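You operate a simulated robot arm through the tools that you are given. There is no shell and no other tool. Be economical: measure what you need, move in short steps, check, and stop when the job is done.

Carry out the task below with a simulated two-armed robot. There is one attempt and no reset: what you move stays moved.

## Task
Pick up the white felt roll with one hand, pass it to the other hand and put it on the top of the power rack.

The check looks at the end state, three seconds after you hand in, the way a careful person would. Anything else that was tipped, shoved, dropped, spilled or broken makes it a failure.

## Robot
Two 7-joint arms with two-finger parallel grippers on one trunk, on a base that drives. Base frame: it is fixed to the floor where the robot stands at the start and does not move with it; the origin is under the middle of the robot, x ahead of it, y to its left, z up. Units: m, degrees, N and s.
The left shoulder is at the start at [0.07, 0.187, 1.115], the right one opposite. With the tool pointing down near the work surface each hand reaches from about 0.32 to 0.8 m from the robot's upright axis, wherever it stands, measured 20 degrees to its own side. Places, roughly: top of the power rack (29x15 cm) [-3.08, 1.56, 1.42]; white felt roll (8x7x30 cm) [0.5, 0.1, 0.9]. Payload 3.91 kg a hand.
Tool frame (each hand has its own): the origin (TCP) lies between the finger pads and is the grasp point; the fingertips stand 0.03 m ahead of it; z points along the fingers, y is the line along which they close. Largest opening 0.11 m; finger width 0.02, thickness 0.01; the body of the gripper, 0.048 by 0.112 m, starts 0.055 m behind the TCP.
Orientation is that of the tool frame in the base frame, as a unit quaternion [x, y, z, w]. With the fingers straight down and closing along the base's y, the tool's x points along the base's -x, its y along +y and its z along -z.

## Interface
- The arms move only by the tool nudge_tool. It takes "left_motion", "right_motion" or both (then of equal length, played together; a hand with none holds still); each is a list of rows, each a list of 7 numbers: the shift along the tool's x, y, z in units of 30 mm (1.0 is 30 mm), then the turn, a rotation vector about the tool's x, y, z in units of 6 degrees (1.0 is 6 degrees), then the opening, from 0 (shut) to 1 (fully open). In form: [[tx, ty, tz, rx, ry, rz, jaw], ...]. A call has 1 to 12 rows; each row shifts and turns the commanded pose from where the row before left it, along the tool's axes as they then stand. A call with a number of a shift or a turn outside -1 to 1 is refused whole. A row lasts 0.2 s, in which the tool goes at most 0.05 m and 8.6 degrees; a call with a longer step from one row to the next is refused whole, and so is a gripper value outside its range. A pose out of reach is approached as far as the arm can. The call stops where the force on the tool passes 40 N (or 10 N more than at its start, if that is more) or the arm is blocked; 0.2 s more then pass. Each finger travels about 0.072 m/s and halts on what it meets, pressing with about 44 N; the grip force reading is that of the motor and also rises with nothing between the fingers. The clock runs only during rows and for 0.2 s after the last one: add rows that do not move to give the fingers time. It gives the time, the measured TCP pose, the force on the tool (base axes), the opening and the grip force at its end, in the units of the frame above (readings bear some noise), with the torque about the TCP (base axes, N m) and any sound that the robot's microphone picked up, and new pictures: "views" is both (left out), scene, wrist or none (wrist: the cameras of the hands that moved).
- Cameras (640 x 400 px; columns grow to the right, rows downward): "scene" is now at [0.1359, 0.0177, 1.3445]; the picture's right is [0.19, -0.98, 0.00], its down [-0.54, -0.10, -0.84] and it looks along [0.82, 0.15, -0.55] (base axes); focal length 249 px, centre (320, 200). "left" rides on the left gripper at [0.072, -0.017, -0.103] in its tool frame; the picture's right is [0.23, 0.97, 0.00], its down [-0.76, 0.18, -0.62] and it looks along [-0.61, 0.14, 0.78] (tool axes); focal length 222 px, centre (320, 200). "right" rides on the right gripper at [0.072, 0.017, -0.103] in its tool frame; the picture's right is [-0.23, 0.97, 0.00], its down [-0.76, -0.18, -0.62] and it looks along [-0.61, -0.14, 0.78] (tool axes); focal length 222 px, centre (320, 200). There is no depth. A picture from a camera that has moved, and an enlarged one, comes with that camera's place and axes in the base frame and with its lens.
- lift_body(by): slides the trunk up (or, below 0, down) by that many m; the arms and the scene camera ride with it, the base frame stays. It gives what a move gives, with no picture.
- base_move(legs): drives the robot by 1 to 6 legs, each [ahead, turn to the left] in m and degrees, along the robot's own axes; the way and the turn of a leg run together, so that a leg with both is an arc; at most 1.5 m and 180 degrees a leg. The arms and the cameras ride along, it lands a little off, and it stops where it bumps. It gives what a move gives, and a new picture of the scene camera.
- head_to(pan, tilt): turns the head with the scene camera to pan (to the left, within 86 degrees either way) and tilt (down, from -29 to 69), counted from straight ahead of the robot. It gives what a move gives, and a new picture of the scene camera.
- inspect(camera, box): a new picture of the part [left, top, right, bottom] of that camera's present view, enlarged. It takes no simulated time.
- job_done(): hands the job in; it is judged then, once.

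Work in short steps. Places have to be worked out from the pictures, the camera data and where the tool is seen: move nearer, look again, correct. Check each grasp and each placing, and mend what went wrong. You have 120 turns and 260 pictures in all, those below and enlarged ones among them. Open the grippers and draw the arms clear of the work before you hand the job in, unless the task says otherwise; then end with one line.

The tools are called as a command line: name --argument value ..., lists and objects as JSON in quotes. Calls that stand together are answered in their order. nudge_tool: Moves the arms, as the interface text tells. Its arguments: {"type":"object","properties":{"left_motion":{"type":"array","items":{"type":"array","items":{"type":"number"}}},"right_motion":{"type":"array","items":{"type":"array","items":{"type":"number"}}},"views":{"type":"string","enum":["both","scene","wrist","none"]}},"required":[]} The other tools are called the same way: lift_body (by) slides the trunk up or down; base_move (legs) drives the base; head_to (pan, tilt) turns the head that bears the scene camera; inspect (camera, box) takes an enlarged picture of a part of a camera's view; job_done () hands the job in.

At the start:

```text
t: 0.0
left_tcp_pos: [0.5107, 0.3749, 1.0891]
left_tool_rot: [0.0, 1.0, 0.0, -0.001]
left_force: [-0.7, -0.1, 0.0]
left_moment: [0.01, -0.03, -0.02]
left_opening: 0.11
left_grip_force: 0.0
right_tcp_pos: [0.4528, -0.068, 1.1715]
right_tool_rot: [0.0, 1.0, 0.0, 0.0]
right_force: [0.3, 0.8, 0.1]
right_moment: [-0.01, 0.0, -0.02]
right_opening: 0.1101
right_grip_force: 0.1
trunk travel left (down, up): [-0.625, 0.315]
robot x, y, heading: [0.0002, -0.001, -0.0]
head pan, tilt: [10.7, 33.4]
```

scene: 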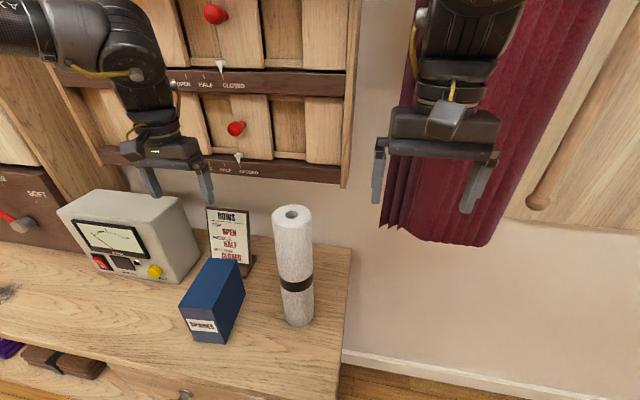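
right: 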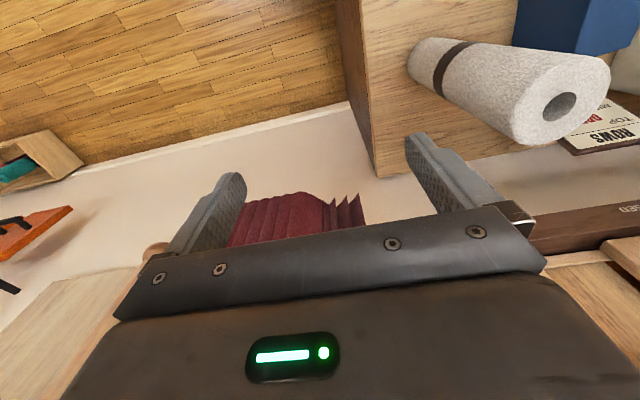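
left: 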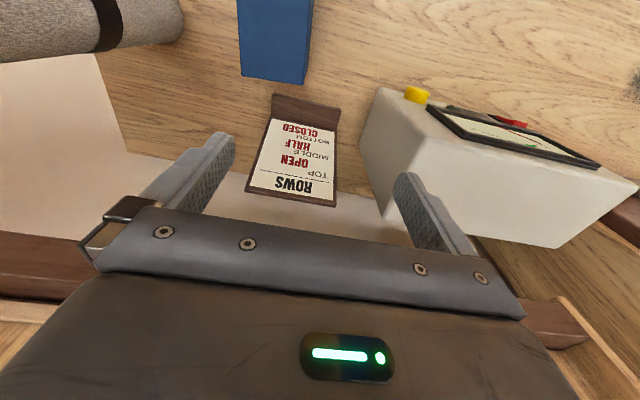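

The roll stands upright on the bench, with its axis at about [0.51, 0.14] and its top at about z 1.05. I'll raise the left hand and bring it over the roll while the right hand moves aside.

nudge_tool --left_motion '[[0, 0, -1, 0, 0, 0, 1], [0, 0, -0.5, 0, 0, 0, 1], [0, -1, 0, 0, 0, 0, 1], [0, -1, 0, 0, 0, 0, 1], [0, -1, 0, 0, 0, 0, 1], [0, -1, 0, 0, 0, 0, 1], [0, -1, 0, 0, 0, 0, 1], [0, -1, 0, 0, 0, 0, 1], [0, -1, 0, 0, 0, 0, 1], [0, -0.7, 0, 0, 0, 0, 1]]' --right_motion '[[0, -1, 0, 0, 0, 0, 1], [0, -1, 0, 0, 0, 0, 1], [0, -1, 0, 0, 0, 0, 1], [0, -1, 0, 0, 0, 0, 1], [0, -1, 0, 0, 0, 0, 1], [0, -1, 0, 0, 0, 0, 1], [0, 0, 0, 0, 0, 0, 1], [0, 0, 0, 0, 0, 0, 1], [0, 0, 0, 0, 0, 0, 1], [0, 0, 0, 0, 0, 0, 1]]'

```text
t: 2.2
left_tcp_pos: [0.4493, 0.234, 1.0869]
left_tool_rot: [0.0, 1.0, -0.002, 0.001]
left_force: [0.7, -0.5, 0.1]
left_moment: [-0.02, -0.02, -0.01]
left_opening: 0.1101
left_grip_force: 0.1
left hand out of reach, approached as far as the arm can: row 3, 4, 5, 6, 7, 8, 9, 10
right_tcp_pos: [0.4524, -0.2457, 1.1712]
right_tool_rot: [0.0, 1.0, 0.0, 0.001]
right_force: [-1.3, 0.1, 0.6]
right_moment: [0.02, -0.02, -0.01]
right_opening: 0.11
right_grip_force: 0.0
trunk travel left (down, up): [-0.625, 0.315]
robot x, y, heading: [0.0011, 0.002, 0.2]
head pan, tilt: [10.7, 33.4]
camera scene: at [0.136, 0.0178, 1.3444], right [0.19, -0.98, 0.0], down [-0.54, -0.1, -0.84], along [0.82, 0.15, -0.55], focal length 249 px, centre (320, 200)
camera right: at [0.3799, -0.2306, 1.2754], right [0.23, 0.97, 0.0], down [0.76, -0.18, 0.62], along [0.61, -0.14, -0.78], focal length 222 px, centre (320, 200)
camera left: at [0.3759, 0.2165, 1.1893], right [-0.23, 0.97, 0.0], down [0.76, 0.18, 0.62], along [0.61, 0.14, -0.78], focal length 222 px, centre (320, 200)
```

scene: 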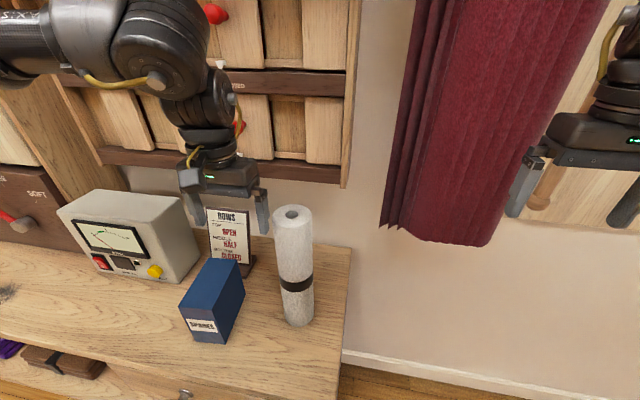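
right: 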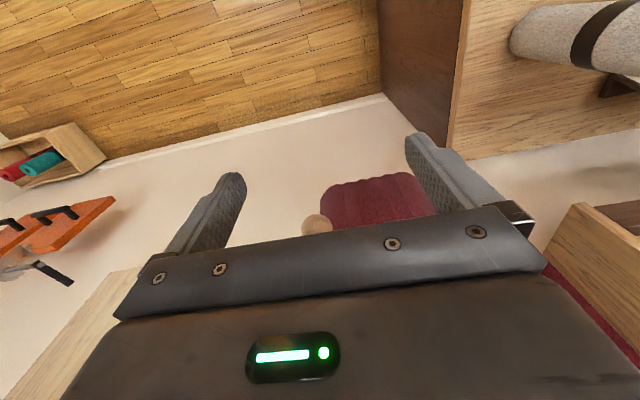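
left: 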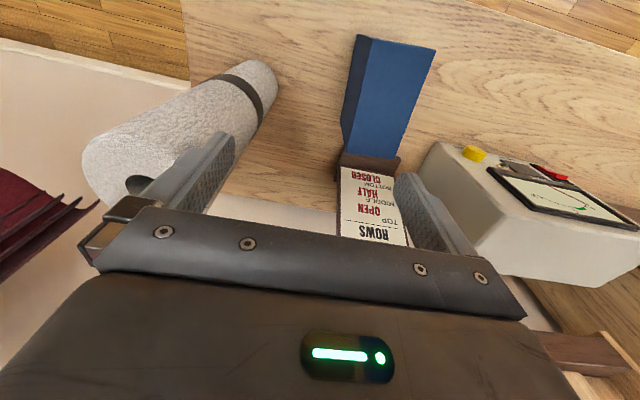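

The left arm ran out of reach because it was too high relative to the shoulder. I'll raise the trunk so the hand works lower relative to it.

lift_body --by 0.25

nudge_tool --left_motion '[[0, 0, 1, 0, 0, 0, 1], [0, 0, 1, 0, 0, 0, 1], [0, 0, 1, 0, 0, 0, 1], [0, 0, 1, 0, 0, 0, 1], [0, 0, 1, 0, 0, 0, 1]]' --views "scene"

```text
t: 4.8
left_tcp_pos: [0.4484, 0.2336, 1.336]
left_tool_rot: [0.0, 1.0, -0.002, 0.001]
left_force: [-0.1, 0.7, 0.3]
left_moment: [-0.01, -0.01, -0.02]
left_opening: 0.1101
left_grip_force: 0.0
right_tcp_pos: [0.4523, -0.2483, 1.4202]
right_tool_rot: [0.0, 1.0, 0.0, 0.0]
right_force: [-1.0, -0.1, 0.3]
right_moment: [-0.02, -0.01, -0.02]
right_opening: 0.11
right_grip_force: 0.0
trunk travel left (down, up): [-0.875, 0.065]
robot x, y, heading: [0.0022, -0.0006, -0.0]
head pan, tilt: [10.7, 33.4]
```

```text
t: 6.0
left_tcp_pos: [0.4581, 0.2425, 1.1978]
left_tool_rot: [0.002, 1.0, -0.002, 0.0]
left_force: [0.9, -0.6, 0.0]
left_moment: [-0.03, -0.02, -0.02]
left_opening: 0.1102
left_grip_force: 0.1
left hand out of reach, approached as far as the arm can: row 3, 4, 5
right_tcp_pos: [0.4538, -0.2469, 1.4209]
right_tool_rot: [0.001, 1.0, 0.001, 0.0]
right_force: [0.3, 0.1, -0.7]
right_moment: [-0.02, 0.0, -0.01]
right_opening: 0.1098
right_grip_force: 0.0
trunk travel left (down, up): [-0.875, 0.065]
robot x, y, heading: [-0.0008, -0.0011, 0.0]
head pan, tilt: [10.7, 33.4]
camera scene: at [0.1368, 0.0178, 1.5944], right [0.19, -0.98, 0.0], down [-0.54, -0.1, -0.83], along [0.82, 0.15, -0.55], focal length 249 px, centre (320, 200)
```

scene: 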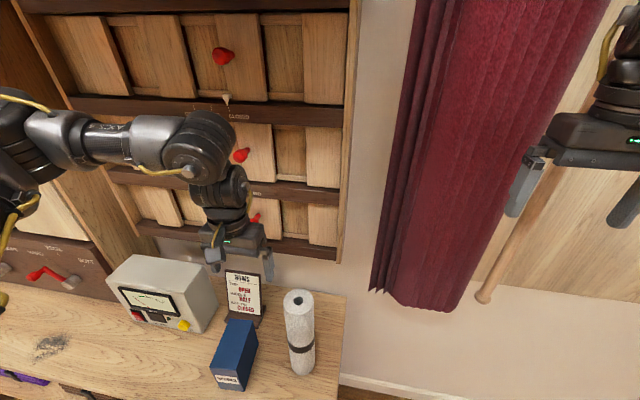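

The wrist seems to hit a joint limit. Since the roll is round, I can yaw the hand freely, so I'll turn it with the arm's swing and continue toward the roll.

nudge_tool --left_motion '[[0, 0, -0.3, 0, 0, 1, 1], [0, 0, 0, 0, 0, 1, 1], [0, 0, 0, 0, 0, 1, 1], [0, 0, 0, 0, 0, 1, 1], [0, 0, 0, 0, 0, 1, 1], [0, -0.5, 0, 0, 0, 0, 1], [0, -0.5, 0, 0, 0, 0, 1]]' --views "scene"

```text
t: 7.6
left_tcp_pos: [0.4415, 0.2162, 1.2088]
left_tool_rot: [0.258, 0.966, -0.002, 0.001]
left_force: [-0.2, 0.0, 0.2]
left_moment: [0.0, 0.0, 0.02]
left_opening: 0.1099
left_grip_force: 0.1
right_tcp_pos: [0.4529, -0.2476, 1.422]
right_tool_rot: [0.001, 1.0, 0.0, 0.0]
right_force: [0.3, 0.7, 0.7]
right_moment: [0.01, -0.03, 0.04]
right_opening: 0.1101
right_grip_force: 0.0
trunk travel left (down, up): [-0.875, 0.065]
robot x, y, heading: [-0.0012, -0.0004, -0.1]
head pan, tilt: [10.7, 33.4]
camera scene: at [0.1365, 0.017, 1.5944], right [0.19, -0.98, 0.0], down [-0.54, -0.1, -0.83], along [0.82, 0.16, -0.55], focal length 249 px, centre (320, 200)
```

scene: 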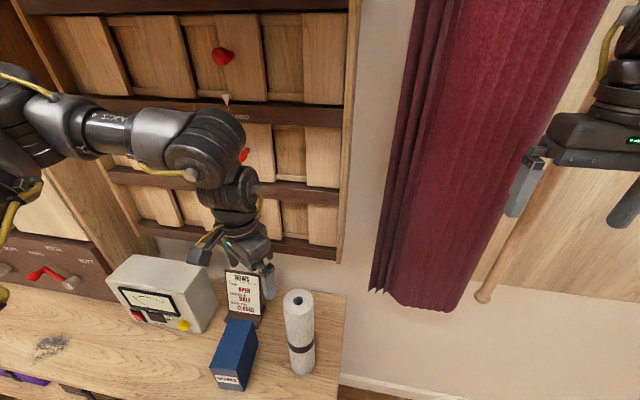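

That worked with no reach warning. I'll move over the roll axis at about [0.508, 0.143], staying above its top.

nudge_tool --left_motion '[[-0.8, -0.25, 0, 0, 0, 0, 1], [-0.8, -0.25, 0, 0, 0, 0, 1], [-0.8, -0.25, 0, 0, 0, 0, 1], [-0.75, -0.25, 0, 0, 0, 0, 1], [0, 0, 0.8, 0, 0, 0, 1], [0, 0, 0.5, 0, 0, 0, 1]]'

```text
t: 9.0
left_tcp_pos: [0.4716, 0.2271, 1.1777]
left_tool_rot: [0.26, 0.966, -0.003, 0.002]
left_force: [0.3, 1.0, -0.5]
left_moment: [-0.01, 0.0, -0.02]
left_opening: 0.1099
left_grip_force: 0.0
left hand out of reach, approached as far as the arm can: row 1, 2, 3, 4, 6
right_tcp_pos: [0.4523, -0.2466, 1.4201]
right_tool_rot: [-0.001, 1.0, 0.001, 0.0]
right_force: [0.7, -0.3, -0.7]
right_moment: [0.0, -0.02, 0.0]
right_opening: 0.1102
right_grip_force: 0.1
trunk travel left (down, up): [-0.875, 0.065]
robot x, y, heading: [-0.0003, 0.0006, 0.2]
head pan, tilt: [10.7, 33.4]
camera scene: at [0.1359, 0.0178, 1.5945], right [0.19, -0.98, 0.0], down [-0.54, -0.1, -0.84], along [0.82, 0.15, -0.55], focal length 249 px, centre (320, 200)
camera left: at [0.4008, 0.2478, 1.2801], right [0.29, 0.96, -0.01], down [0.75, -0.22, 0.63], along [0.6, -0.19, -0.78], focal length 222 px, centre (320, 200)
```

scene: 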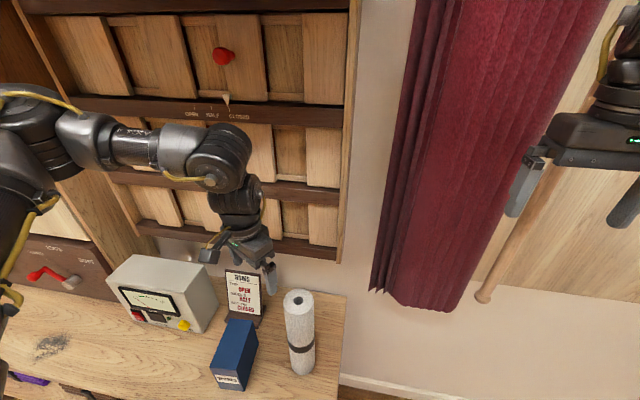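
left: 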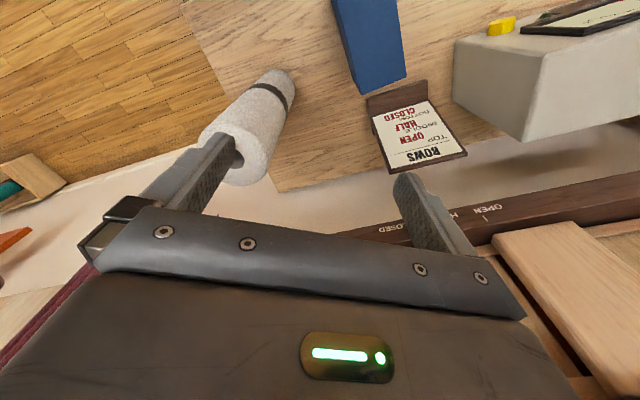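

The arm still won't swing inward in this posture. I'll turn the base about 22° to the right so the roll sits in the left hand's comfortable zone; the hands are well above everything.

base_move --legs '[[0, -22]]'

```text
t: 10.5
left_tcp_pos: [0.5236, 0.0351, 1.1761]
left_tool_rot: [0.438, 0.899, -0.003, 0.001]
left_force: [-0.4, 0.0, 0.1]
left_moment: [-0.01, 0.02, -0.01]
left_opening: 0.1101
left_grip_force: 0.1
right_tcp_pos: [0.3278, -0.3967, 1.4213]
right_tool_rot: [0.19, 0.982, 0.0, -0.001]
right_force: [0.9, -0.9, 0.3]
right_moment: [-0.01, -0.06, -0.01]
right_opening: 0.1099
right_grip_force: 0.0
trunk travel left (down, up): [-0.875, 0.065]
robot x, y, heading: [-0.0013, -0.0013, -22.2]
head pan, tilt: [10.7, 33.4]
camera scene: at [0.133, -0.0332, 1.5944], right [-0.2, -0.98, 0.0], down [-0.54, 0.11, -0.83], along [0.82, -0.16, -0.55], focal length 249 px, centre (320, 200)
```

scene: 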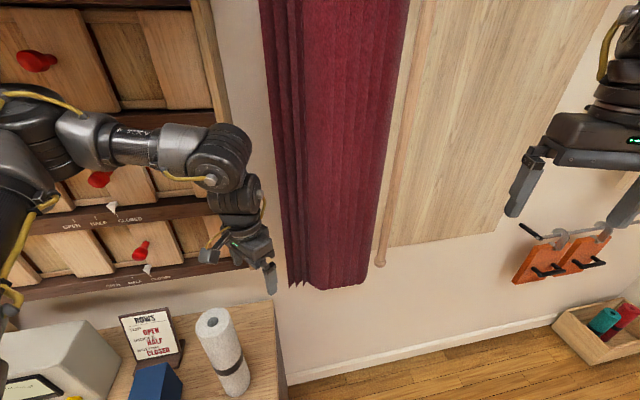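

The roll is now to the left of the hand, with its axis at about [0.505, 0.146]. I'll shift over it at the same height.

nudge_tool --left_motion '[[0.82, 0.44, 0, 0, 0, 0, 1], [0.82, 0.44, 0, 0, 0, 0, 1], [0.82, 0.44, 0, 0, 0, 0, 1], [0.84, 0.46, 0, 0, 0, 0, 1], [0, 0, 0, 0, 0, 0, 1]]'

```text
t: 11.7
left_tcp_pos: [0.5028, 0.1446, 1.1773]
left_tool_rot: [0.438, 0.899, -0.003, 0.001]
left_force: [0.3, 0.1, -0.5]
left_moment: [0.01, 0.03, 0.02]
left_opening: 0.1102
left_grip_force: 0.0
right_tcp_pos: [0.3263, -0.3991, 1.4223]
right_tool_rot: [0.19, 0.982, 0.0, 0.0]
right_force: [0.1, 0.0, 0.2]
right_moment: [0.0, 0.0, 0.02]
right_opening: 0.1099
right_grip_force: 0.1
trunk travel left (down, up): [-0.875, 0.065]
robot x, y, heading: [0.0001, -0.0003, -22.0]
head pan, tilt: [10.7, 33.4]
camera scene: at [0.1324, -0.0345, 1.5944], right [-0.2, -0.98, 0.0], down [-0.54, 0.11, -0.84], along [0.82, -0.16, -0.55], focal length 249 px, centre (320, 200)
camera left: at [0.4457, 0.1918, 1.2792], right [0.63, 0.78, -0.01], down [0.61, -0.49, 0.63], along [0.48, -0.4, -0.78], focal length 222 px, centre (320, 200)
```

scene: 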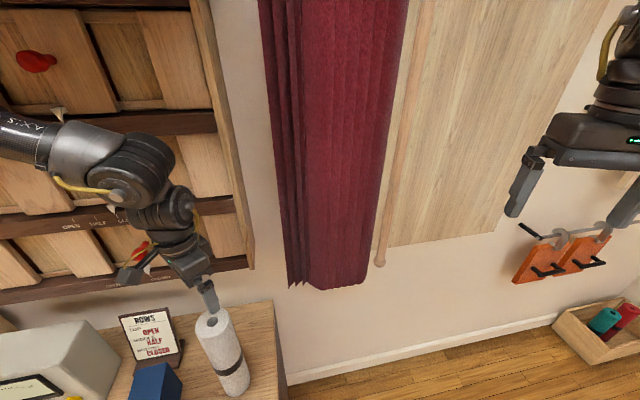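
left: 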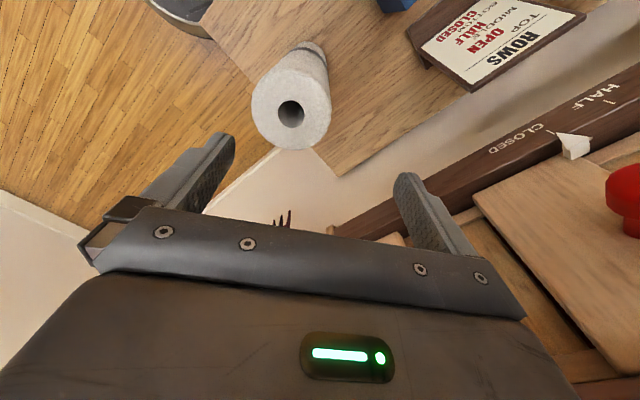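

Triangulating the two cameras puts the roll top at about [0.474, 0.136, 1.09], slightly nearer and higher than I thought. I'll correct by that amount and descend 2 cm to check.

nudge_tool --left_motion '[[0.36, -0.95, 0, 0, 0, 0, 1], [0, 0, 0.5, 0, 0, 0, 1], [0, 0, 0, 0, 0, 0, 1]]'

```text
t: 12.5
left_tcp_pos: [0.4761, 0.1358, 1.1617]
left_tool_rot: [0.437, 0.899, -0.003, 0.002]
left_force: [0.8, 0.6, -0.8]
left_moment: [0.01, 0.01, 0.0]
left_opening: 0.11
left_grip_force: 0.0
right_tcp_pos: [0.3277, -0.3988, 1.4219]
right_tool_rot: [0.189, 0.982, 0.0, -0.001]
right_force: [0.7, -0.5, -0.5]
right_moment: [-0.04, -0.02, -0.03]
right_opening: 0.11
right_grip_force: 0.0
trunk travel left (down, up): [-0.875, 0.065]
robot x, y, heading: [-0.0006, 0.0001, -21.8]
head pan, tilt: [10.7, 33.4]
camera scene: at [0.1337, -0.0345, 1.5943], right [-0.2, -0.98, 0.0], down [-0.54, 0.11, -0.83], along [0.82, -0.16, -0.55], focal length 249 px, centre (320, 200)
camera left: at [0.4181, 0.1824, 1.2636], right [0.63, 0.78, -0.01], down [0.61, -0.49, 0.63], along [0.48, -0.4, -0.78], focal length 222 px, centre (320, 200)
```

scene: 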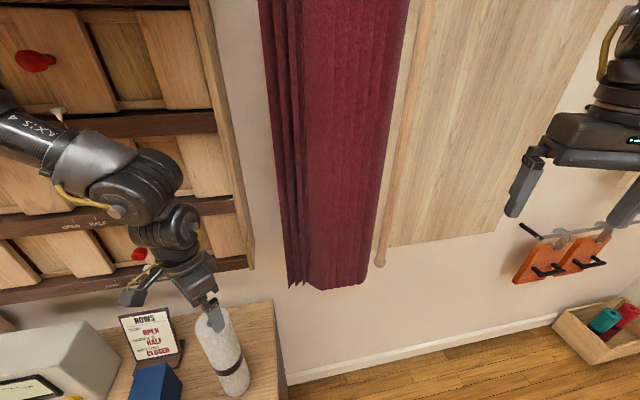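
left: 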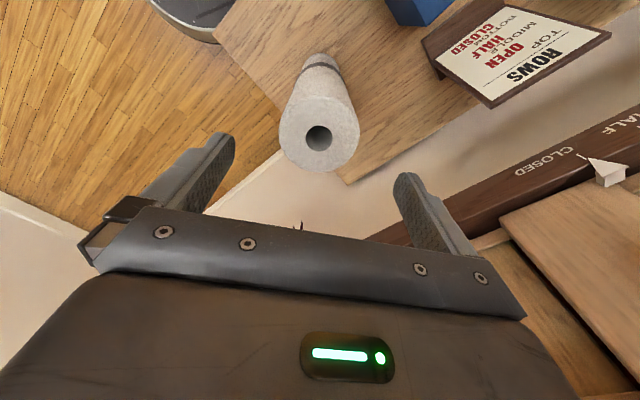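

The hand is centred to within about 4 mm. I'll descend to TCP z of about 1.06 with the jaw open.

nudge_tool --left_motion '[[0, -0.12, 0.7, 0, 0, 0, 1], [0, 0, 0.7, 0, 0, 0, 1], [0, 0, 0.7, 0, 0, 0, 1], [0, 0, 0.7, 0, 0, 0, 1], [0, 0, 0.5, 0, 0, 0, 1]]'

```text
t: 13.7
left_tcp_pos: [0.4724, 0.1307, 1.0622]
left_tool_rot: [0.438, 0.899, -0.003, 0.001]
left_force: [-0.2, -0.9, 0.0]
left_moment: [-0.01, 0.0, -0.01]
left_opening: 0.1102
left_grip_force: 0.2
right_tcp_pos: [0.3271, -0.3995, 1.4208]
right_tool_rot: [0.19, 0.982, 0.0, -0.002]
right_force: [0.4, -0.3, 0.3]
right_moment: [0.02, 0.01, -0.02]
right_opening: 0.1102
right_grip_force: 0.1
trunk travel left (down, up): [-0.875, 0.065]
robot x, y, heading: [-0.0015, 0.0011, -21.9]
head pan, tilt: [10.7, 33.4]
camera scene: at [0.1333, -0.0351, 1.5944], right [-0.2, -0.98, 0.0], down [-0.54, 0.11, -0.83], along [0.82, -0.16, -0.55], focal length 249 px, centre (320, 200)
camera left: at [0.4144, 0.1778, 1.1653], right [0.63, 0.78, -0.01], down [0.61, -0.49, 0.63], along [0.48, -0.4, -0.78], focal length 222 px, centre (320, 200)
```

scene: 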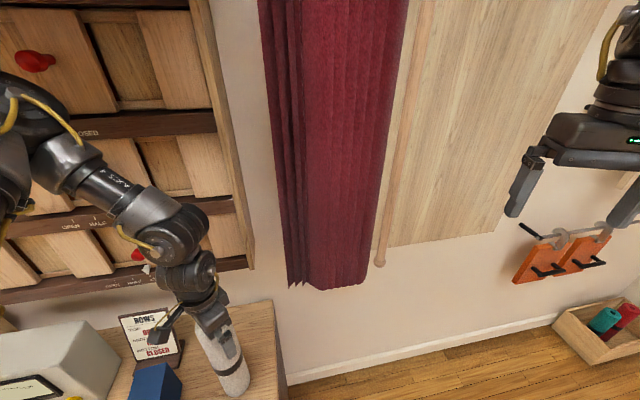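
left: 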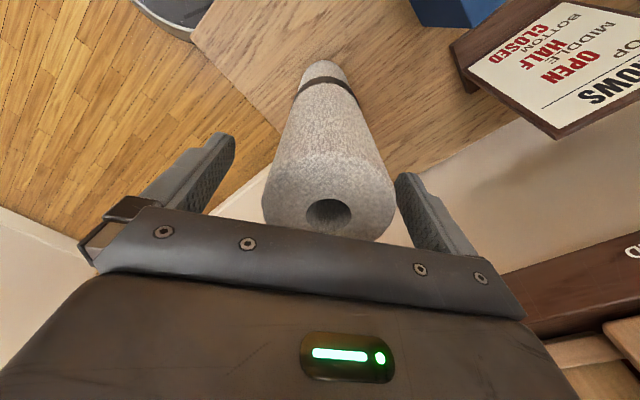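

The roll is between the fingers, off-centre by about 2 mm. I'll close the jaw.

nudge_tool --left_motion '[[0, 0.08, 0, 0, 0, 0, 0.8], [0, 0, 0, 0, 0, 0, 0.6], [0, 0, 0, 0, 0, 0, 0.3], [0, 0, 0, 0, 0, 0, 0], [0, 0, 0, 0, 0, 0, 0], [0, 0, 0, 0, 0, 0, 0]]' --views "wrist"

```text
t: 15.1
left_tcp_pos: [0.4737, 0.1335, 1.0627]
left_tool_rot: [0.438, 0.899, -0.003, 0.002]
left_force: [1.9, 0.8, 0.5]
left_moment: [0.19, -0.38, 0.06]
left_opening: 0.0687
left_grip_force: 44.0
right_tcp_pos: [0.3275, -0.3983, 1.421]
right_tool_rot: [0.191, 0.982, 0.0, 0.0]
right_force: [-0.1, -0.2, 0.1]
right_moment: [-0.05, 0.0, 0.05]
right_opening: 0.11
right_grip_force: 0.0
trunk travel left (down, up): [-0.875, 0.065]
robot x, y, heading: [-0.0009, 0.0021, -21.9]
head pan, tilt: [10.7, 33.4]
camera left: at [0.4156, 0.1796, 1.1656], right [0.63, 0.78, -0.01], down [0.61, -0.49, 0.63], along [0.49, -0.4, -0.78], focal length 222 px, centre (320, 200)
```

left: 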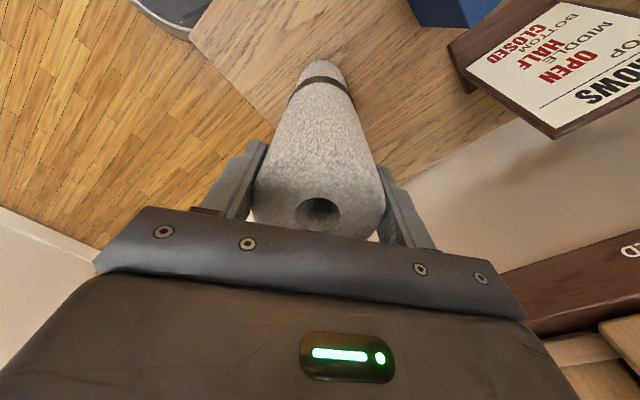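

It's gripped at 69 mm with 44 N. I'll lift it 12 cm.

nudge_tool --left_motion '[[0, 0, -0.4, 0, 0, 0, 0], [0, 0, -0.7, 0, 0, 0, 0], [0, 0, -0.7, 0, 0, 0, 0], [0, 0, -0.7, 0, 0, 0, 0], [0, 0, -0.7, 0, 0, 0, 0], [0, 0, -0.8, 0, 0, 0, 0]]'

```text
t: 16.5
left_tcp_pos: [0.4758, 0.1339, 1.1769]
left_tool_rot: [0.437, 0.899, -0.004, -0.003]
left_force: [0.4, 0.6, -3.6]
left_moment: [0.03, 0.0, 0.0]
left_opening: 0.0684
left_grip_force: 43.8
right_tcp_pos: [0.3312, -0.4016, 1.4163]
right_tool_rot: [0.191, 0.982, 0.0, -0.002]
right_force: [-0.3, -1.1, 0.3]
right_moment: [0.04, 0.03, -0.01]
right_opening: 0.1099
right_grip_force: 0.0
trunk travel left (down, up): [-0.875, 0.065]
robot x, y, heading: [-0.0001, -0.0017, -22.1]
head pan, tilt: [10.7, 33.4]
camera scene: at [0.1369, -0.0375, 1.5909], right [-0.2, -0.98, 0.0], down [-0.54, 0.11, -0.83], along [0.82, -0.16, -0.55], focal length 249 px, centre (320, 200)
camera left: at [0.419, 0.179, 1.2805], right [0.63, 0.78, -0.01], down [0.62, -0.49, 0.62], along [0.48, -0.39, -0.78], focal length 222 px, centre (320, 200)
```

scene: 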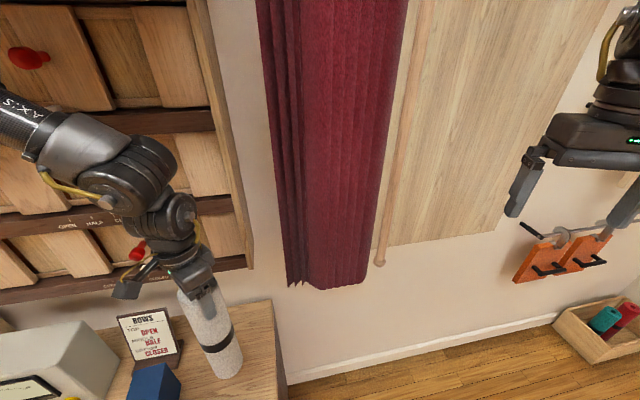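
left: 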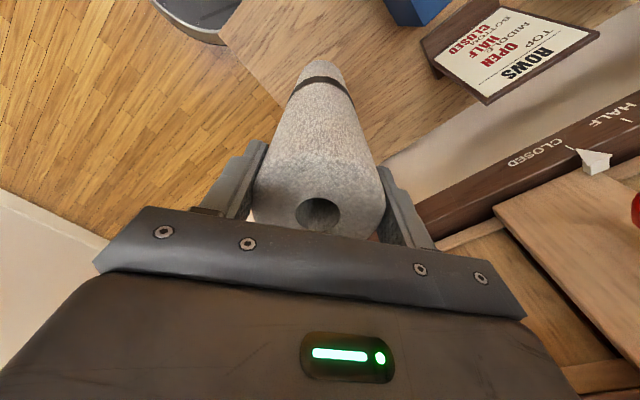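

The roll is lifted and weighs about 3.6 N. I'll raise the trunk a little more and look around the room before driving.

lift_body --by 0.06

head_to --pan -86 --tilt 25

head_to --pan 86 --tilt 25

```text
t: 17.3
left_tcp_pos: [0.4196, 0.1543, 1.1679]
left_tool_rot: [0.431, 0.898, -0.012, -0.089]
left_force: [-0.8, -0.4, -2.2]
left_moment: [-0.01, -0.14, -0.02]
left_opening: 0.0687
left_grip_force: 44.2
right_tcp_pos: [0.3097, -0.3936, 1.4655]
right_tool_rot: [0.19, 0.982, -0.001, 0.006]
right_force: [-1.1, 0.6, 0.9]
right_moment: [-0.05, -0.1, -0.04]
right_opening: 0.1101
right_grip_force: 0.1
trunk travel left (down, up): [-0.91, 0.03]
robot x, y, heading: [-0.0057, 0.0005, -21.4]
head pan, tilt: [10.7, 33.4]
stopped: the arm was blocked; the commanded pose is now the measured one
```

```text
t: 19.0
left_tcp_pos: [0.4366, 0.1514, 1.1582]
left_tool_rot: [0.43, 0.897, -0.014, -0.097]
left_force: [0.1, -0.7, -3.1]
left_moment: [0.02, -0.05, 0.01]
left_opening: 0.068
left_grip_force: 44.3
right_tcp_pos: [0.3308, -0.3989, 1.4546]
right_tool_rot: [0.189, 0.982, 0.0, -0.001]
right_force: [1.1, 0.2, -0.4]
right_moment: [0.0, 0.07, -0.01]
right_opening: 0.1099
right_grip_force: 0.1
trunk travel left (down, up): [-0.91, 0.03]
robot x, y, heading: [-0.0029, -0.0009, -21.6]
head pan, tilt: [-85.9, 25.0]
camera scene: at [0.0213, -0.1066, 1.6425], right [-0.95, 0.3, 0.0], down [0.12, 0.4, -0.91], along [-0.27, -0.86, -0.42], focal length 249 px, centre (320, 200)
```

scene: 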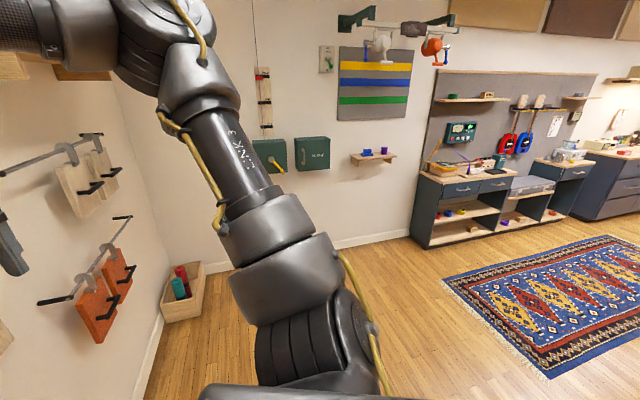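

```text
t: 21.6
left_tcp_pos: [0.4327, 0.1517, 1.1581]
left_tool_rot: [0.43, 0.897, -0.014, -0.096]
left_force: [-0.3, 0.2, -2.6]
left_moment: [-0.01, -0.07, -0.03]
left_opening: 0.0682
left_grip_force: 44.0
right_tcp_pos: [0.3266, -0.3973, 1.4564]
right_tool_rot: [0.189, 0.982, 0.0, 0.001]
right_force: [0.0, -0.7, 0.3]
right_moment: [0.01, 0.0, 0.04]
right_opening: 0.1099
right_grip_force: 0.0
trunk travel left (down, up): [-0.91, 0.03]
robot x, y, heading: [-0.0076, -0.0001, -21.8]
head pan, tilt: [85.9, 25.0]
camera scene: at [0.0826, 0.0664, 1.6427], right [0.9, -0.43, 0.0], down [-0.18, -0.38, -0.91], along [0.39, 0.82, -0.42], focal length 249 px, centre (320, 200)
```

scene: 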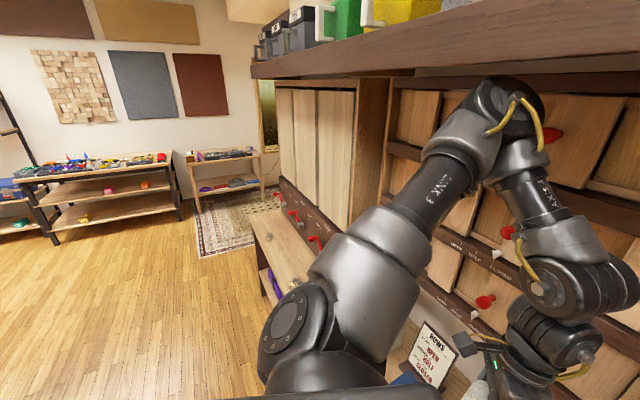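

Raising the trunk brought the left elbow up against the overhanging shelf. I'll lower the trunk slightly to relieve it, then look ahead.

lift_body --by -0.04

head_to --pan 20 --tilt 40

```text
t: 22.4
left_tcp_pos: [0.4329, 0.1517, 1.1201]
left_tool_rot: [0.431, 0.897, -0.014, -0.095]
left_force: [-0.7, -1.0, -3.6]
left_moment: [-0.06, -0.11, -0.01]
left_opening: 0.0684
left_grip_force: 44.0
right_tcp_pos: [0.3265, -0.3972, 1.4163]
right_tool_rot: [0.189, 0.982, 0.0, 0.001]
right_force: [0.2, 0.1, -0.2]
right_moment: [0.03, 0.0, -0.04]
right_opening: 0.1099
right_grip_force: 0.0
trunk travel left (down, up): [-0.87, 0.07]
robot x, y, heading: [-0.0064, 0.002, -21.5]
head pan, tilt: [85.9, 25.0]
```

```text
t: 23.8
left_tcp_pos: [0.4336, 0.1516, 1.1188]
left_tool_rot: [0.431, 0.897, -0.014, -0.095]
left_force: [0.5, -0.3, -2.4]
left_moment: [-0.01, -0.06, -0.03]
left_opening: 0.0682
left_grip_force: 43.4
right_tcp_pos: [0.326, -0.3978, 1.4168]
right_tool_rot: [0.189, 0.982, 0.0, 0.0]
right_force: [0.1, 1.2, -0.5]
right_moment: [-0.01, 0.02, 0.02]
right_opening: 0.1101
right_grip_force: 0.0
trunk travel left (down, up): [-0.87, 0.07]
robot x, y, heading: [-0.0047, 0.0004, -21.6]
head pan, tilt: [20.0, 40.0]
camera scene: at [0.1273, -0.0187, 1.5795], right [-0.03, -1.0, 0.0], down [-0.64, 0.02, -0.77], along [0.77, -0.02, -0.64], focal length 249 px, centre (320, 200)
```

scene: 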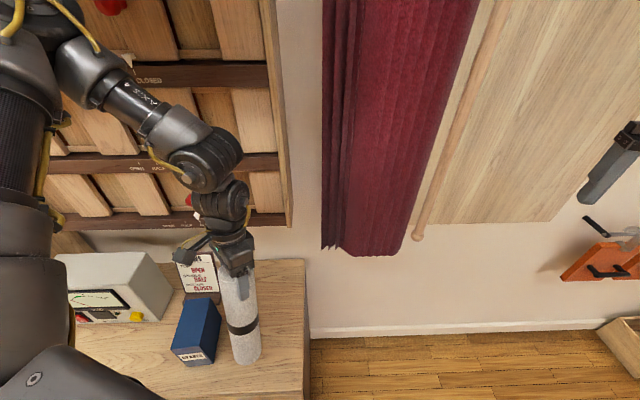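

The roll is off the bench, tilted about 11° and close to the blue box. I'll back away with a slight right turn so it moves clear of the box and the elbow leaves the shelf.

base_move --legs '[[-0.3, -9]]'

```text
t: 25.8
left_tcp_pos: [0.1856, 0.2128, 1.1176]
left_tool_rot: [0.498, 0.861, -0.007, -0.097]
left_force: [0.1, -0.4, -2.8]
left_moment: [0.0, -0.06, 0.0]
left_opening: 0.0685
left_grip_force: 43.6
right_tcp_pos: [-0.004, -0.314, 1.4151]
right_tool_rot: [0.264, 0.965, 0.001, -0.001]
right_force: [0.5, -0.9, -1.2]
right_moment: [0.02, 0.04, 0.0]
right_opening: 0.1101
right_grip_force: 0.0
trunk travel left (down, up): [-0.87, 0.07]
robot x, y, heading: [-0.2736, 0.1306, -30.4]
head pan, tilt: [20.0, 40.0]
camera scene: at [-0.1417, 0.0897, 1.5791], right [-0.18, -0.98, 0.0], down [-0.63, 0.12, -0.76], along [0.75, -0.14, -0.64], focal length 249 px, centre (320, 200)
```

scene: 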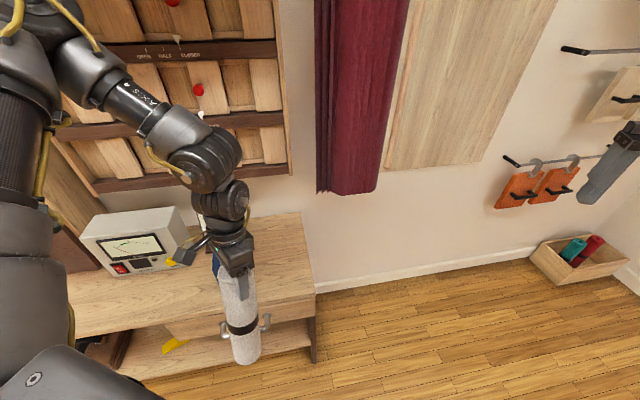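

It's clear of the bench. I'll back up further to get free space for the handoff and to check the bench.

base_move --legs '[[-0.4, 25]]'

head_to --pan 20 --tilt 25

```text
t: 28.4
left_tcp_pos: [-0.2739, 0.5191, 1.1182]
left_tool_rot: [0.3, 0.949, -0.026, -0.093]
left_force: [-0.1, -1.0, -3.5]
left_moment: [0.01, -0.09, 0.01]
left_opening: 0.0679
left_grip_force: 44.3
right_tcp_pos: [-0.2227, -0.0354, 1.4147]
right_tool_rot: [0.048, 0.999, 0.001, -0.001]
right_force: [1.0, 0.2, -0.2]
right_moment: [0.04, -0.01, 0.0]
right_opening: 0.11
right_grip_force: 0.0
trunk travel left (down, up): [-0.87, 0.07]
robot x, y, heading: [-0.6519, 0.2521, -5.5]
head pan, tilt: [20.0, 40.0]
camera scene: at [-0.5179, 0.2712, 1.5792], right [0.25, -0.97, 0.0], down [-0.62, -0.16, -0.76], along [0.74, 0.19, -0.64], focal length 249 px, centre (320, 200)
```

scene: 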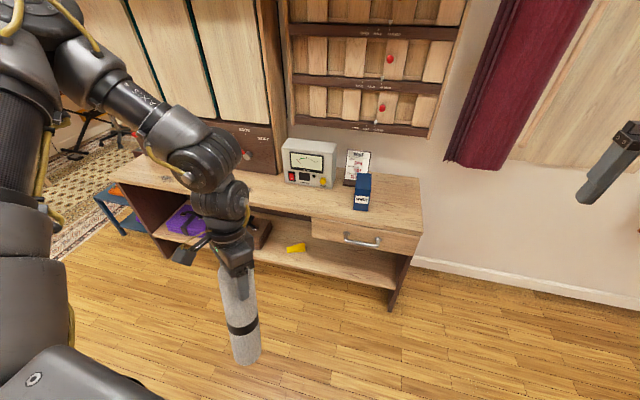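

```text
t: 29.1
left_tcp_pos: [-0.2761, 0.5204, 1.119]
left_tool_rot: [0.299, 0.949, -0.026, -0.092]
left_force: [-0.2, -0.6, -3.5]
left_moment: [0.01, -0.11, 0.0]
left_opening: 0.068
left_grip_force: 44.2
right_tcp_pos: [-0.2245, -0.0369, 1.4168]
right_tool_rot: [0.049, 0.999, 0.0, 0.0]
right_force: [0.1, -0.5, -0.1]
right_moment: [0.0, -0.01, 0.0]
right_opening: 0.11
right_grip_force: 0.1
trunk travel left (down, up): [-0.87, 0.07]
robot x, y, heading: [-0.6492, 0.2509, -5.4]
head pan, tilt: [20.0, 25.0]
camera scene: at [-0.514, 0.2737, 1.6027], right [0.25, -0.97, 0.0], down [-0.41, -0.11, -0.91], along [0.88, 0.23, -0.42], focal length 249 px, centre (320, 200)
```

scene: 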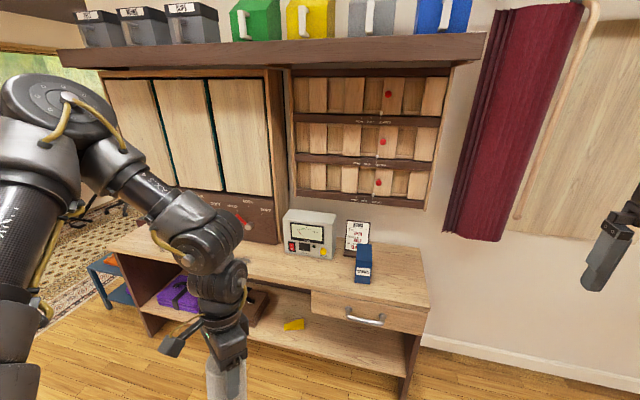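

The bench items look undisturbed. I'll turn in place toward the rack (bearing about 152°) and look at it.

base_move --legs '[[0, 157]]'

head_to --pan 0 --tilt 15

```text
t: 35.9
left_tcp_pos: [-1.1014, 0.158, 1.1196]
left_tool_rot: [0.868, -0.488, 0.094, -0.006]
left_force: [0.4, 0.4, -3.7]
left_moment: [-0.01, 0.05, -0.02]
left_opening: 0.0685
left_grip_force: 44.3
right_tcp_pos: [-0.9262, 0.6904, 1.4168]
right_tool_rot: [0.968, -0.251, 0.001, 0.0]
right_force: [0.8, 0.4, 0.4]
right_moment: [0.01, 0.02, -0.01]
right_opening: 0.1099
right_grip_force: 0.1
trunk travel left (down, up): [-0.87, 0.07]
robot x, y, heading: [-0.65, 0.2537, 151.2]
head pan, tilt: [20.0, 25.0]
camera scene: at [-0.788, 0.2932, 1.6027], right [0.16, 0.99, 0.0], down [0.42, -0.07, -0.91], along [-0.9, 0.14, -0.42], focal length 249 px, centre (320, 200)
```

scene: 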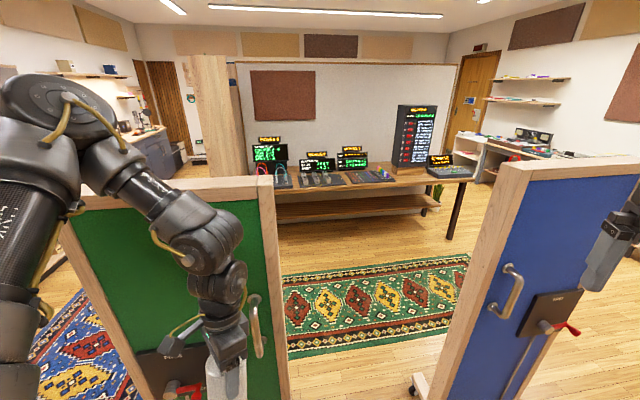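

```text
t: 36.8
left_tcp_pos: [-1.1014, 0.1577, 1.1187]
left_tool_rot: [0.868, -0.487, 0.095, -0.008]
left_force: [0.5, -0.3, -2.7]
left_moment: [0.04, 0.07, -0.03]
left_opening: 0.0681
left_grip_force: 44.5
right_tcp_pos: [-0.9254, 0.6882, 1.4155]
right_tool_rot: [0.968, -0.251, 0.0, 0.001]
right_force: [0.4, -0.9, 0.0]
right_moment: [0.0, 0.02, 0.01]
right_opening: 0.11
right_grip_force: 0.0
trunk travel left (down, up): [-0.87, 0.07]
robot x, y, heading: [-0.6497, 0.2575, 151.2]
head pan, tilt: [0.0, 15.0]
camera scene: at [-0.779, 0.3236, 1.6189], right [0.48, 0.88, 0.0], down [0.23, -0.13, -0.97], along [-0.85, 0.47, -0.26], focal length 249 px, centre (320, 200)
```

scene: 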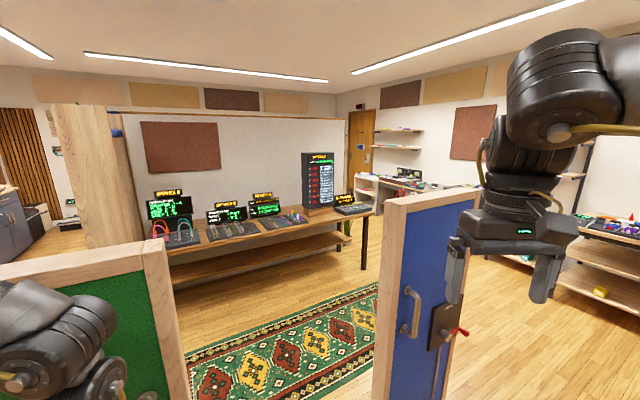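

Two panels, green and blue, stand between me and the rack, which is the tall black box on the long table. I'll look down to measure the gap.

head_to --pan -5 --tilt 45

head_to --pan 45 --tilt 30

head_to --pan -45 --tilt 30

```text
t: 37.7
left_tcp_pos: [-1.1016, 0.1576, 1.119]
left_tool_rot: [0.868, -0.487, 0.096, -0.008]
left_force: [0.0, -0.5, -3.8]
left_moment: [0.05, 0.07, 0.0]
left_opening: 0.0682
left_grip_force: 43.7
right_tcp_pos: [-0.9269, 0.6899, 1.4162]
right_tool_rot: [0.968, -0.251, 0.0, 0.0]
right_force: [-0.1, 0.2, 0.5]
right_moment: [-0.03, 0.0, -0.01]
right_opening: 0.11
right_grip_force: 0.1
trunk travel left (down, up): [-0.87, 0.07]
robot x, y, heading: [-0.6535, 0.2558, 151.0]
head pan, tilt: [-5.0, 45.0]
camera scene: at [-0.7646, 0.324, 1.5722], right [0.56, 0.83, 0.0], down [0.59, -0.39, -0.71], along [-0.59, 0.4, -0.71], focal length 249 px, centre (320, 200)
```

scene: 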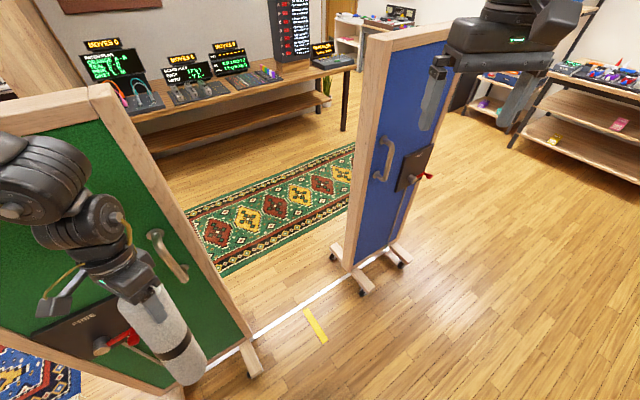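

```text
t: 38.9
left_tcp_pos: [-1.1029, 0.158, 1.1195]
left_tool_rot: [0.868, -0.487, 0.095, -0.008]
left_force: [-1.1, -1.1, -3.8]
left_moment: [0.04, 0.03, 0.02]
left_opening: 0.0679
left_grip_force: 43.3
right_tcp_pos: [-0.9259, 0.6888, 1.4166]
right_tool_rot: [0.968, -0.252, 0.0, 0.0]
right_force: [-0.8, 0.4, -0.4]
right_moment: [-0.01, 0.03, 0.01]
right_opening: 0.11
right_grip_force: 0.0
trunk travel left (down, up): [-0.87, 0.07]
robot x, y, heading: [-0.6528, 0.2513, 151.0]
head pan, tilt: [45.0, 30.0]
camera scene: at [-0.7841, 0.2537, 1.5947], right [-0.28, 0.96, 0.0], down [0.48, 0.14, -0.87], along [-0.83, -0.24, -0.5], focal length 249 px, centre (320, 200)
```

scene: 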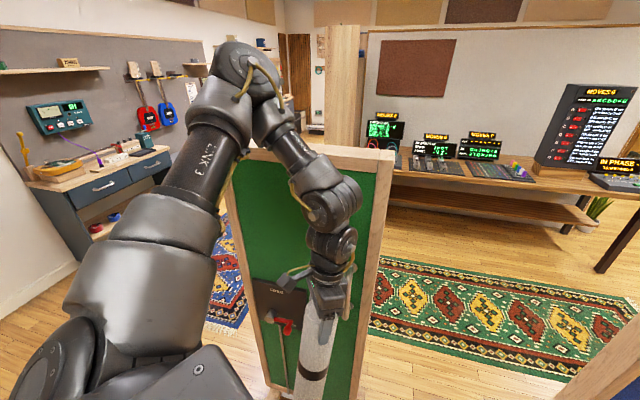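

```text
t: 40.5
left_tcp_pos: [-1.1034, 0.1583, 1.1191]
left_tool_rot: [0.868, -0.487, 0.095, -0.007]
left_force: [-0.3, -0.6, -3.6]
left_moment: [0.0, 0.07, 0.01]
left_opening: 0.0681
left_grip_force: 43.7
right_tcp_pos: [-0.9256, 0.6891, 1.4159]
right_tool_rot: [0.968, -0.251, 0.001, 0.0]
right_force: [0.8, -0.7, 0.6]
right_moment: [0.03, 0.05, -0.02]
right_opening: 0.11
right_grip_force: 0.0
trunk travel left (down, up): [-0.87, 0.07]
robot x, y, heading: [-0.6508, 0.2536, 151.3]
head pan, tilt: [-45.0, 30.0]
camera scene: at [-0.7223, 0.3655, 1.5948], right [0.96, 0.28, 0.0], down [0.14, -0.48, -0.87], along [-0.24, 0.83, -0.5], focal length 249 px, centre (320, 200)
```

scene: 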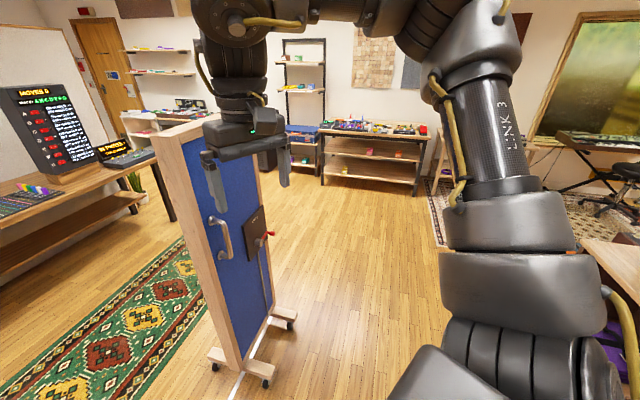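

The gap between the panels is about 0.73 m, but there is wide open floor beyond the blue panel, so I'll drive around it. First I'll back up a little and level the left hand for the handoff.

base_move --legs '[[-0.22, 0]]'

head_to --pan 15 --tilt 45

nudge_tool --left_motion '[[0, 0, 0, -0.5, -0.75, 0, 0], [0, 0, 0, -0.5, -0.75, 0, 0], [-0.7, 0.2, 0, 0, 0, 0, 0], [-0.7, 0.2, 0, 0, 0, 0, 0], [-0.7, 0.2, 0, 0, 0, 0, 0], [-0.7, 0.2, 0, 0, 0, 0, 0]]'

```text
t: 42.2
left_tcp_pos: [-0.9117, 0.0512, 1.1183]
left_tool_rot: [0.869, -0.485, 0.097, -0.007]
left_force: [0.8, -0.3, -3.4]
left_moment: [0.0, 0.06, 0.0]
left_opening: 0.068
left_grip_force: 43.7
right_tcp_pos: [-0.7367, 0.5832, 1.4151]
right_tool_rot: [0.968, -0.249, 0.002, 0.0]
right_force: [-0.5, 0.4, -0.2]
right_moment: [-0.02, 0.01, 0.01]
right_opening: 0.1101
right_grip_force: 0.1
trunk travel left (down, up): [-0.87, 0.07]
robot x, y, heading: [-0.4586, 0.1426, 151.3]
head pan, tilt: [-45.0, 30.0]
camera scene: at [-0.533, 0.2608, 1.5944], right [0.96, 0.28, 0.0], down [0.14, -0.48, -0.86], along [-0.24, 0.83, -0.5], focal length 249 px, centre (320, 200)
```

scene: 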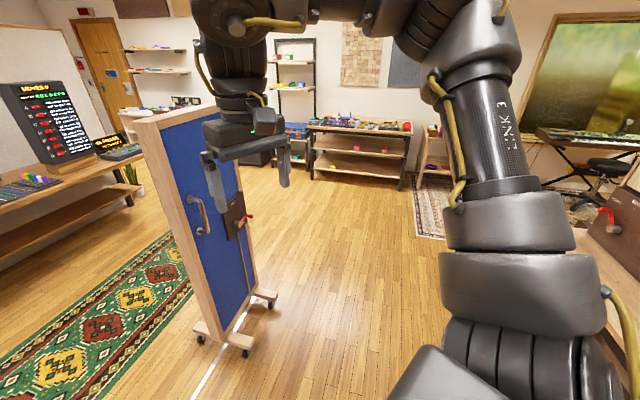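

```text
t: 43.5
left_tcp_pos: [-0.9089, 0.0509, 1.1188]
left_tool_rot: [0.869, -0.486, 0.096, -0.007]
left_force: [-0.6, 0.5, -3.4]
left_moment: [0.05, 0.07, 0.02]
left_opening: 0.0684
left_grip_force: 43.8
right_tcp_pos: [-0.7352, 0.5804, 1.4165]
right_tool_rot: [0.968, -0.25, 0.0, 0.0]
right_force: [0.0, 0.5, -0.4]
right_moment: [0.0, 0.0, -0.04]
right_opening: 0.11
right_grip_force: 0.0
trunk travel left (down, up): [-0.87, 0.07]
robot x, y, heading: [-0.4587, 0.1457, 151.7]
head pan, tilt: [15.0, 45.0]
camera scene: at [-0.5831, 0.1915, 1.5721], right [0.24, 0.97, 0.0], down [0.69, -0.17, -0.71], along [-0.69, 0.17, -0.71], focal length 249 px, centre (320, 200)
```

scene: 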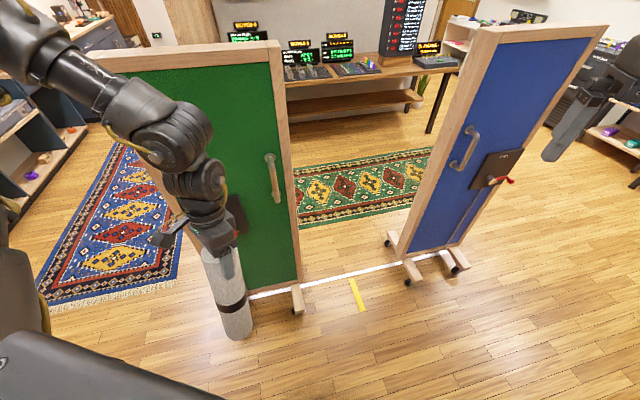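

```text
t: 44.9
left_tcp_pos: [-0.9733, 0.1084, 1.1186]
left_tool_rot: [0.873, -0.488, 0.002, 0.0]
left_force: [0.5, 0.0, -3.2]
left_moment: [-0.01, -0.01, 0.0]
left_opening: 0.0681
left_grip_force: 44.1
right_tcp_pos: [-0.7356, 0.5824, 1.4162]
right_tool_rot: [0.968, -0.25, 0.0, 0.0]
right_force: [-0.3, -0.1, 0.8]
right_moment: [-0.03, -0.02, -0.04]
right_opening: 0.1099
right_grip_force: 0.0
trunk travel left (down, up): [-0.87, 0.07]
robot x, y, heading: [-0.4566, 0.1458, 151.1]
head pan, tilt: [15.0, 45.0]
camera scene: at [-0.5839, 0.1919, 1.5721], right [0.24, 0.97, 0.0], down [0.69, -0.17, -0.71], along [-0.69, 0.17, -0.71], focal length 249 px, centre (320, 200)
camera left: at [-0.9218, 0.0557, 1.2217], right [-0.71, -0.7, 0.0], down [-0.55, 0.56, 0.62], along [-0.44, 0.44, -0.78], focal length 222 px, centre (320, 200)
```

scene: 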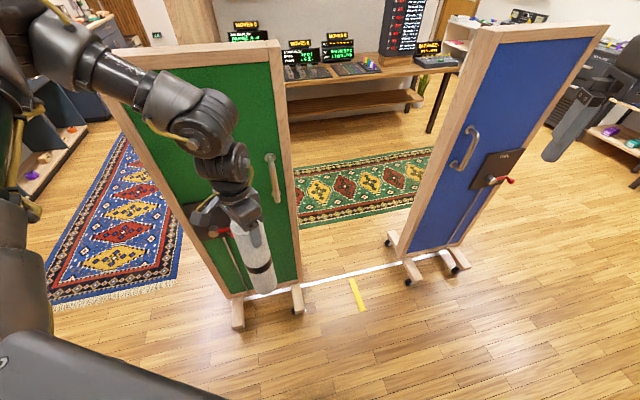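
left: 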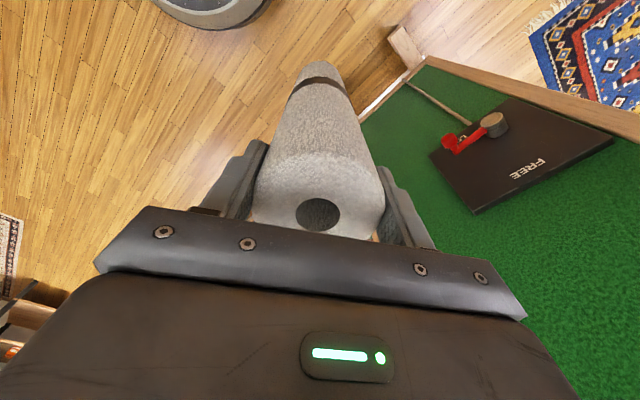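

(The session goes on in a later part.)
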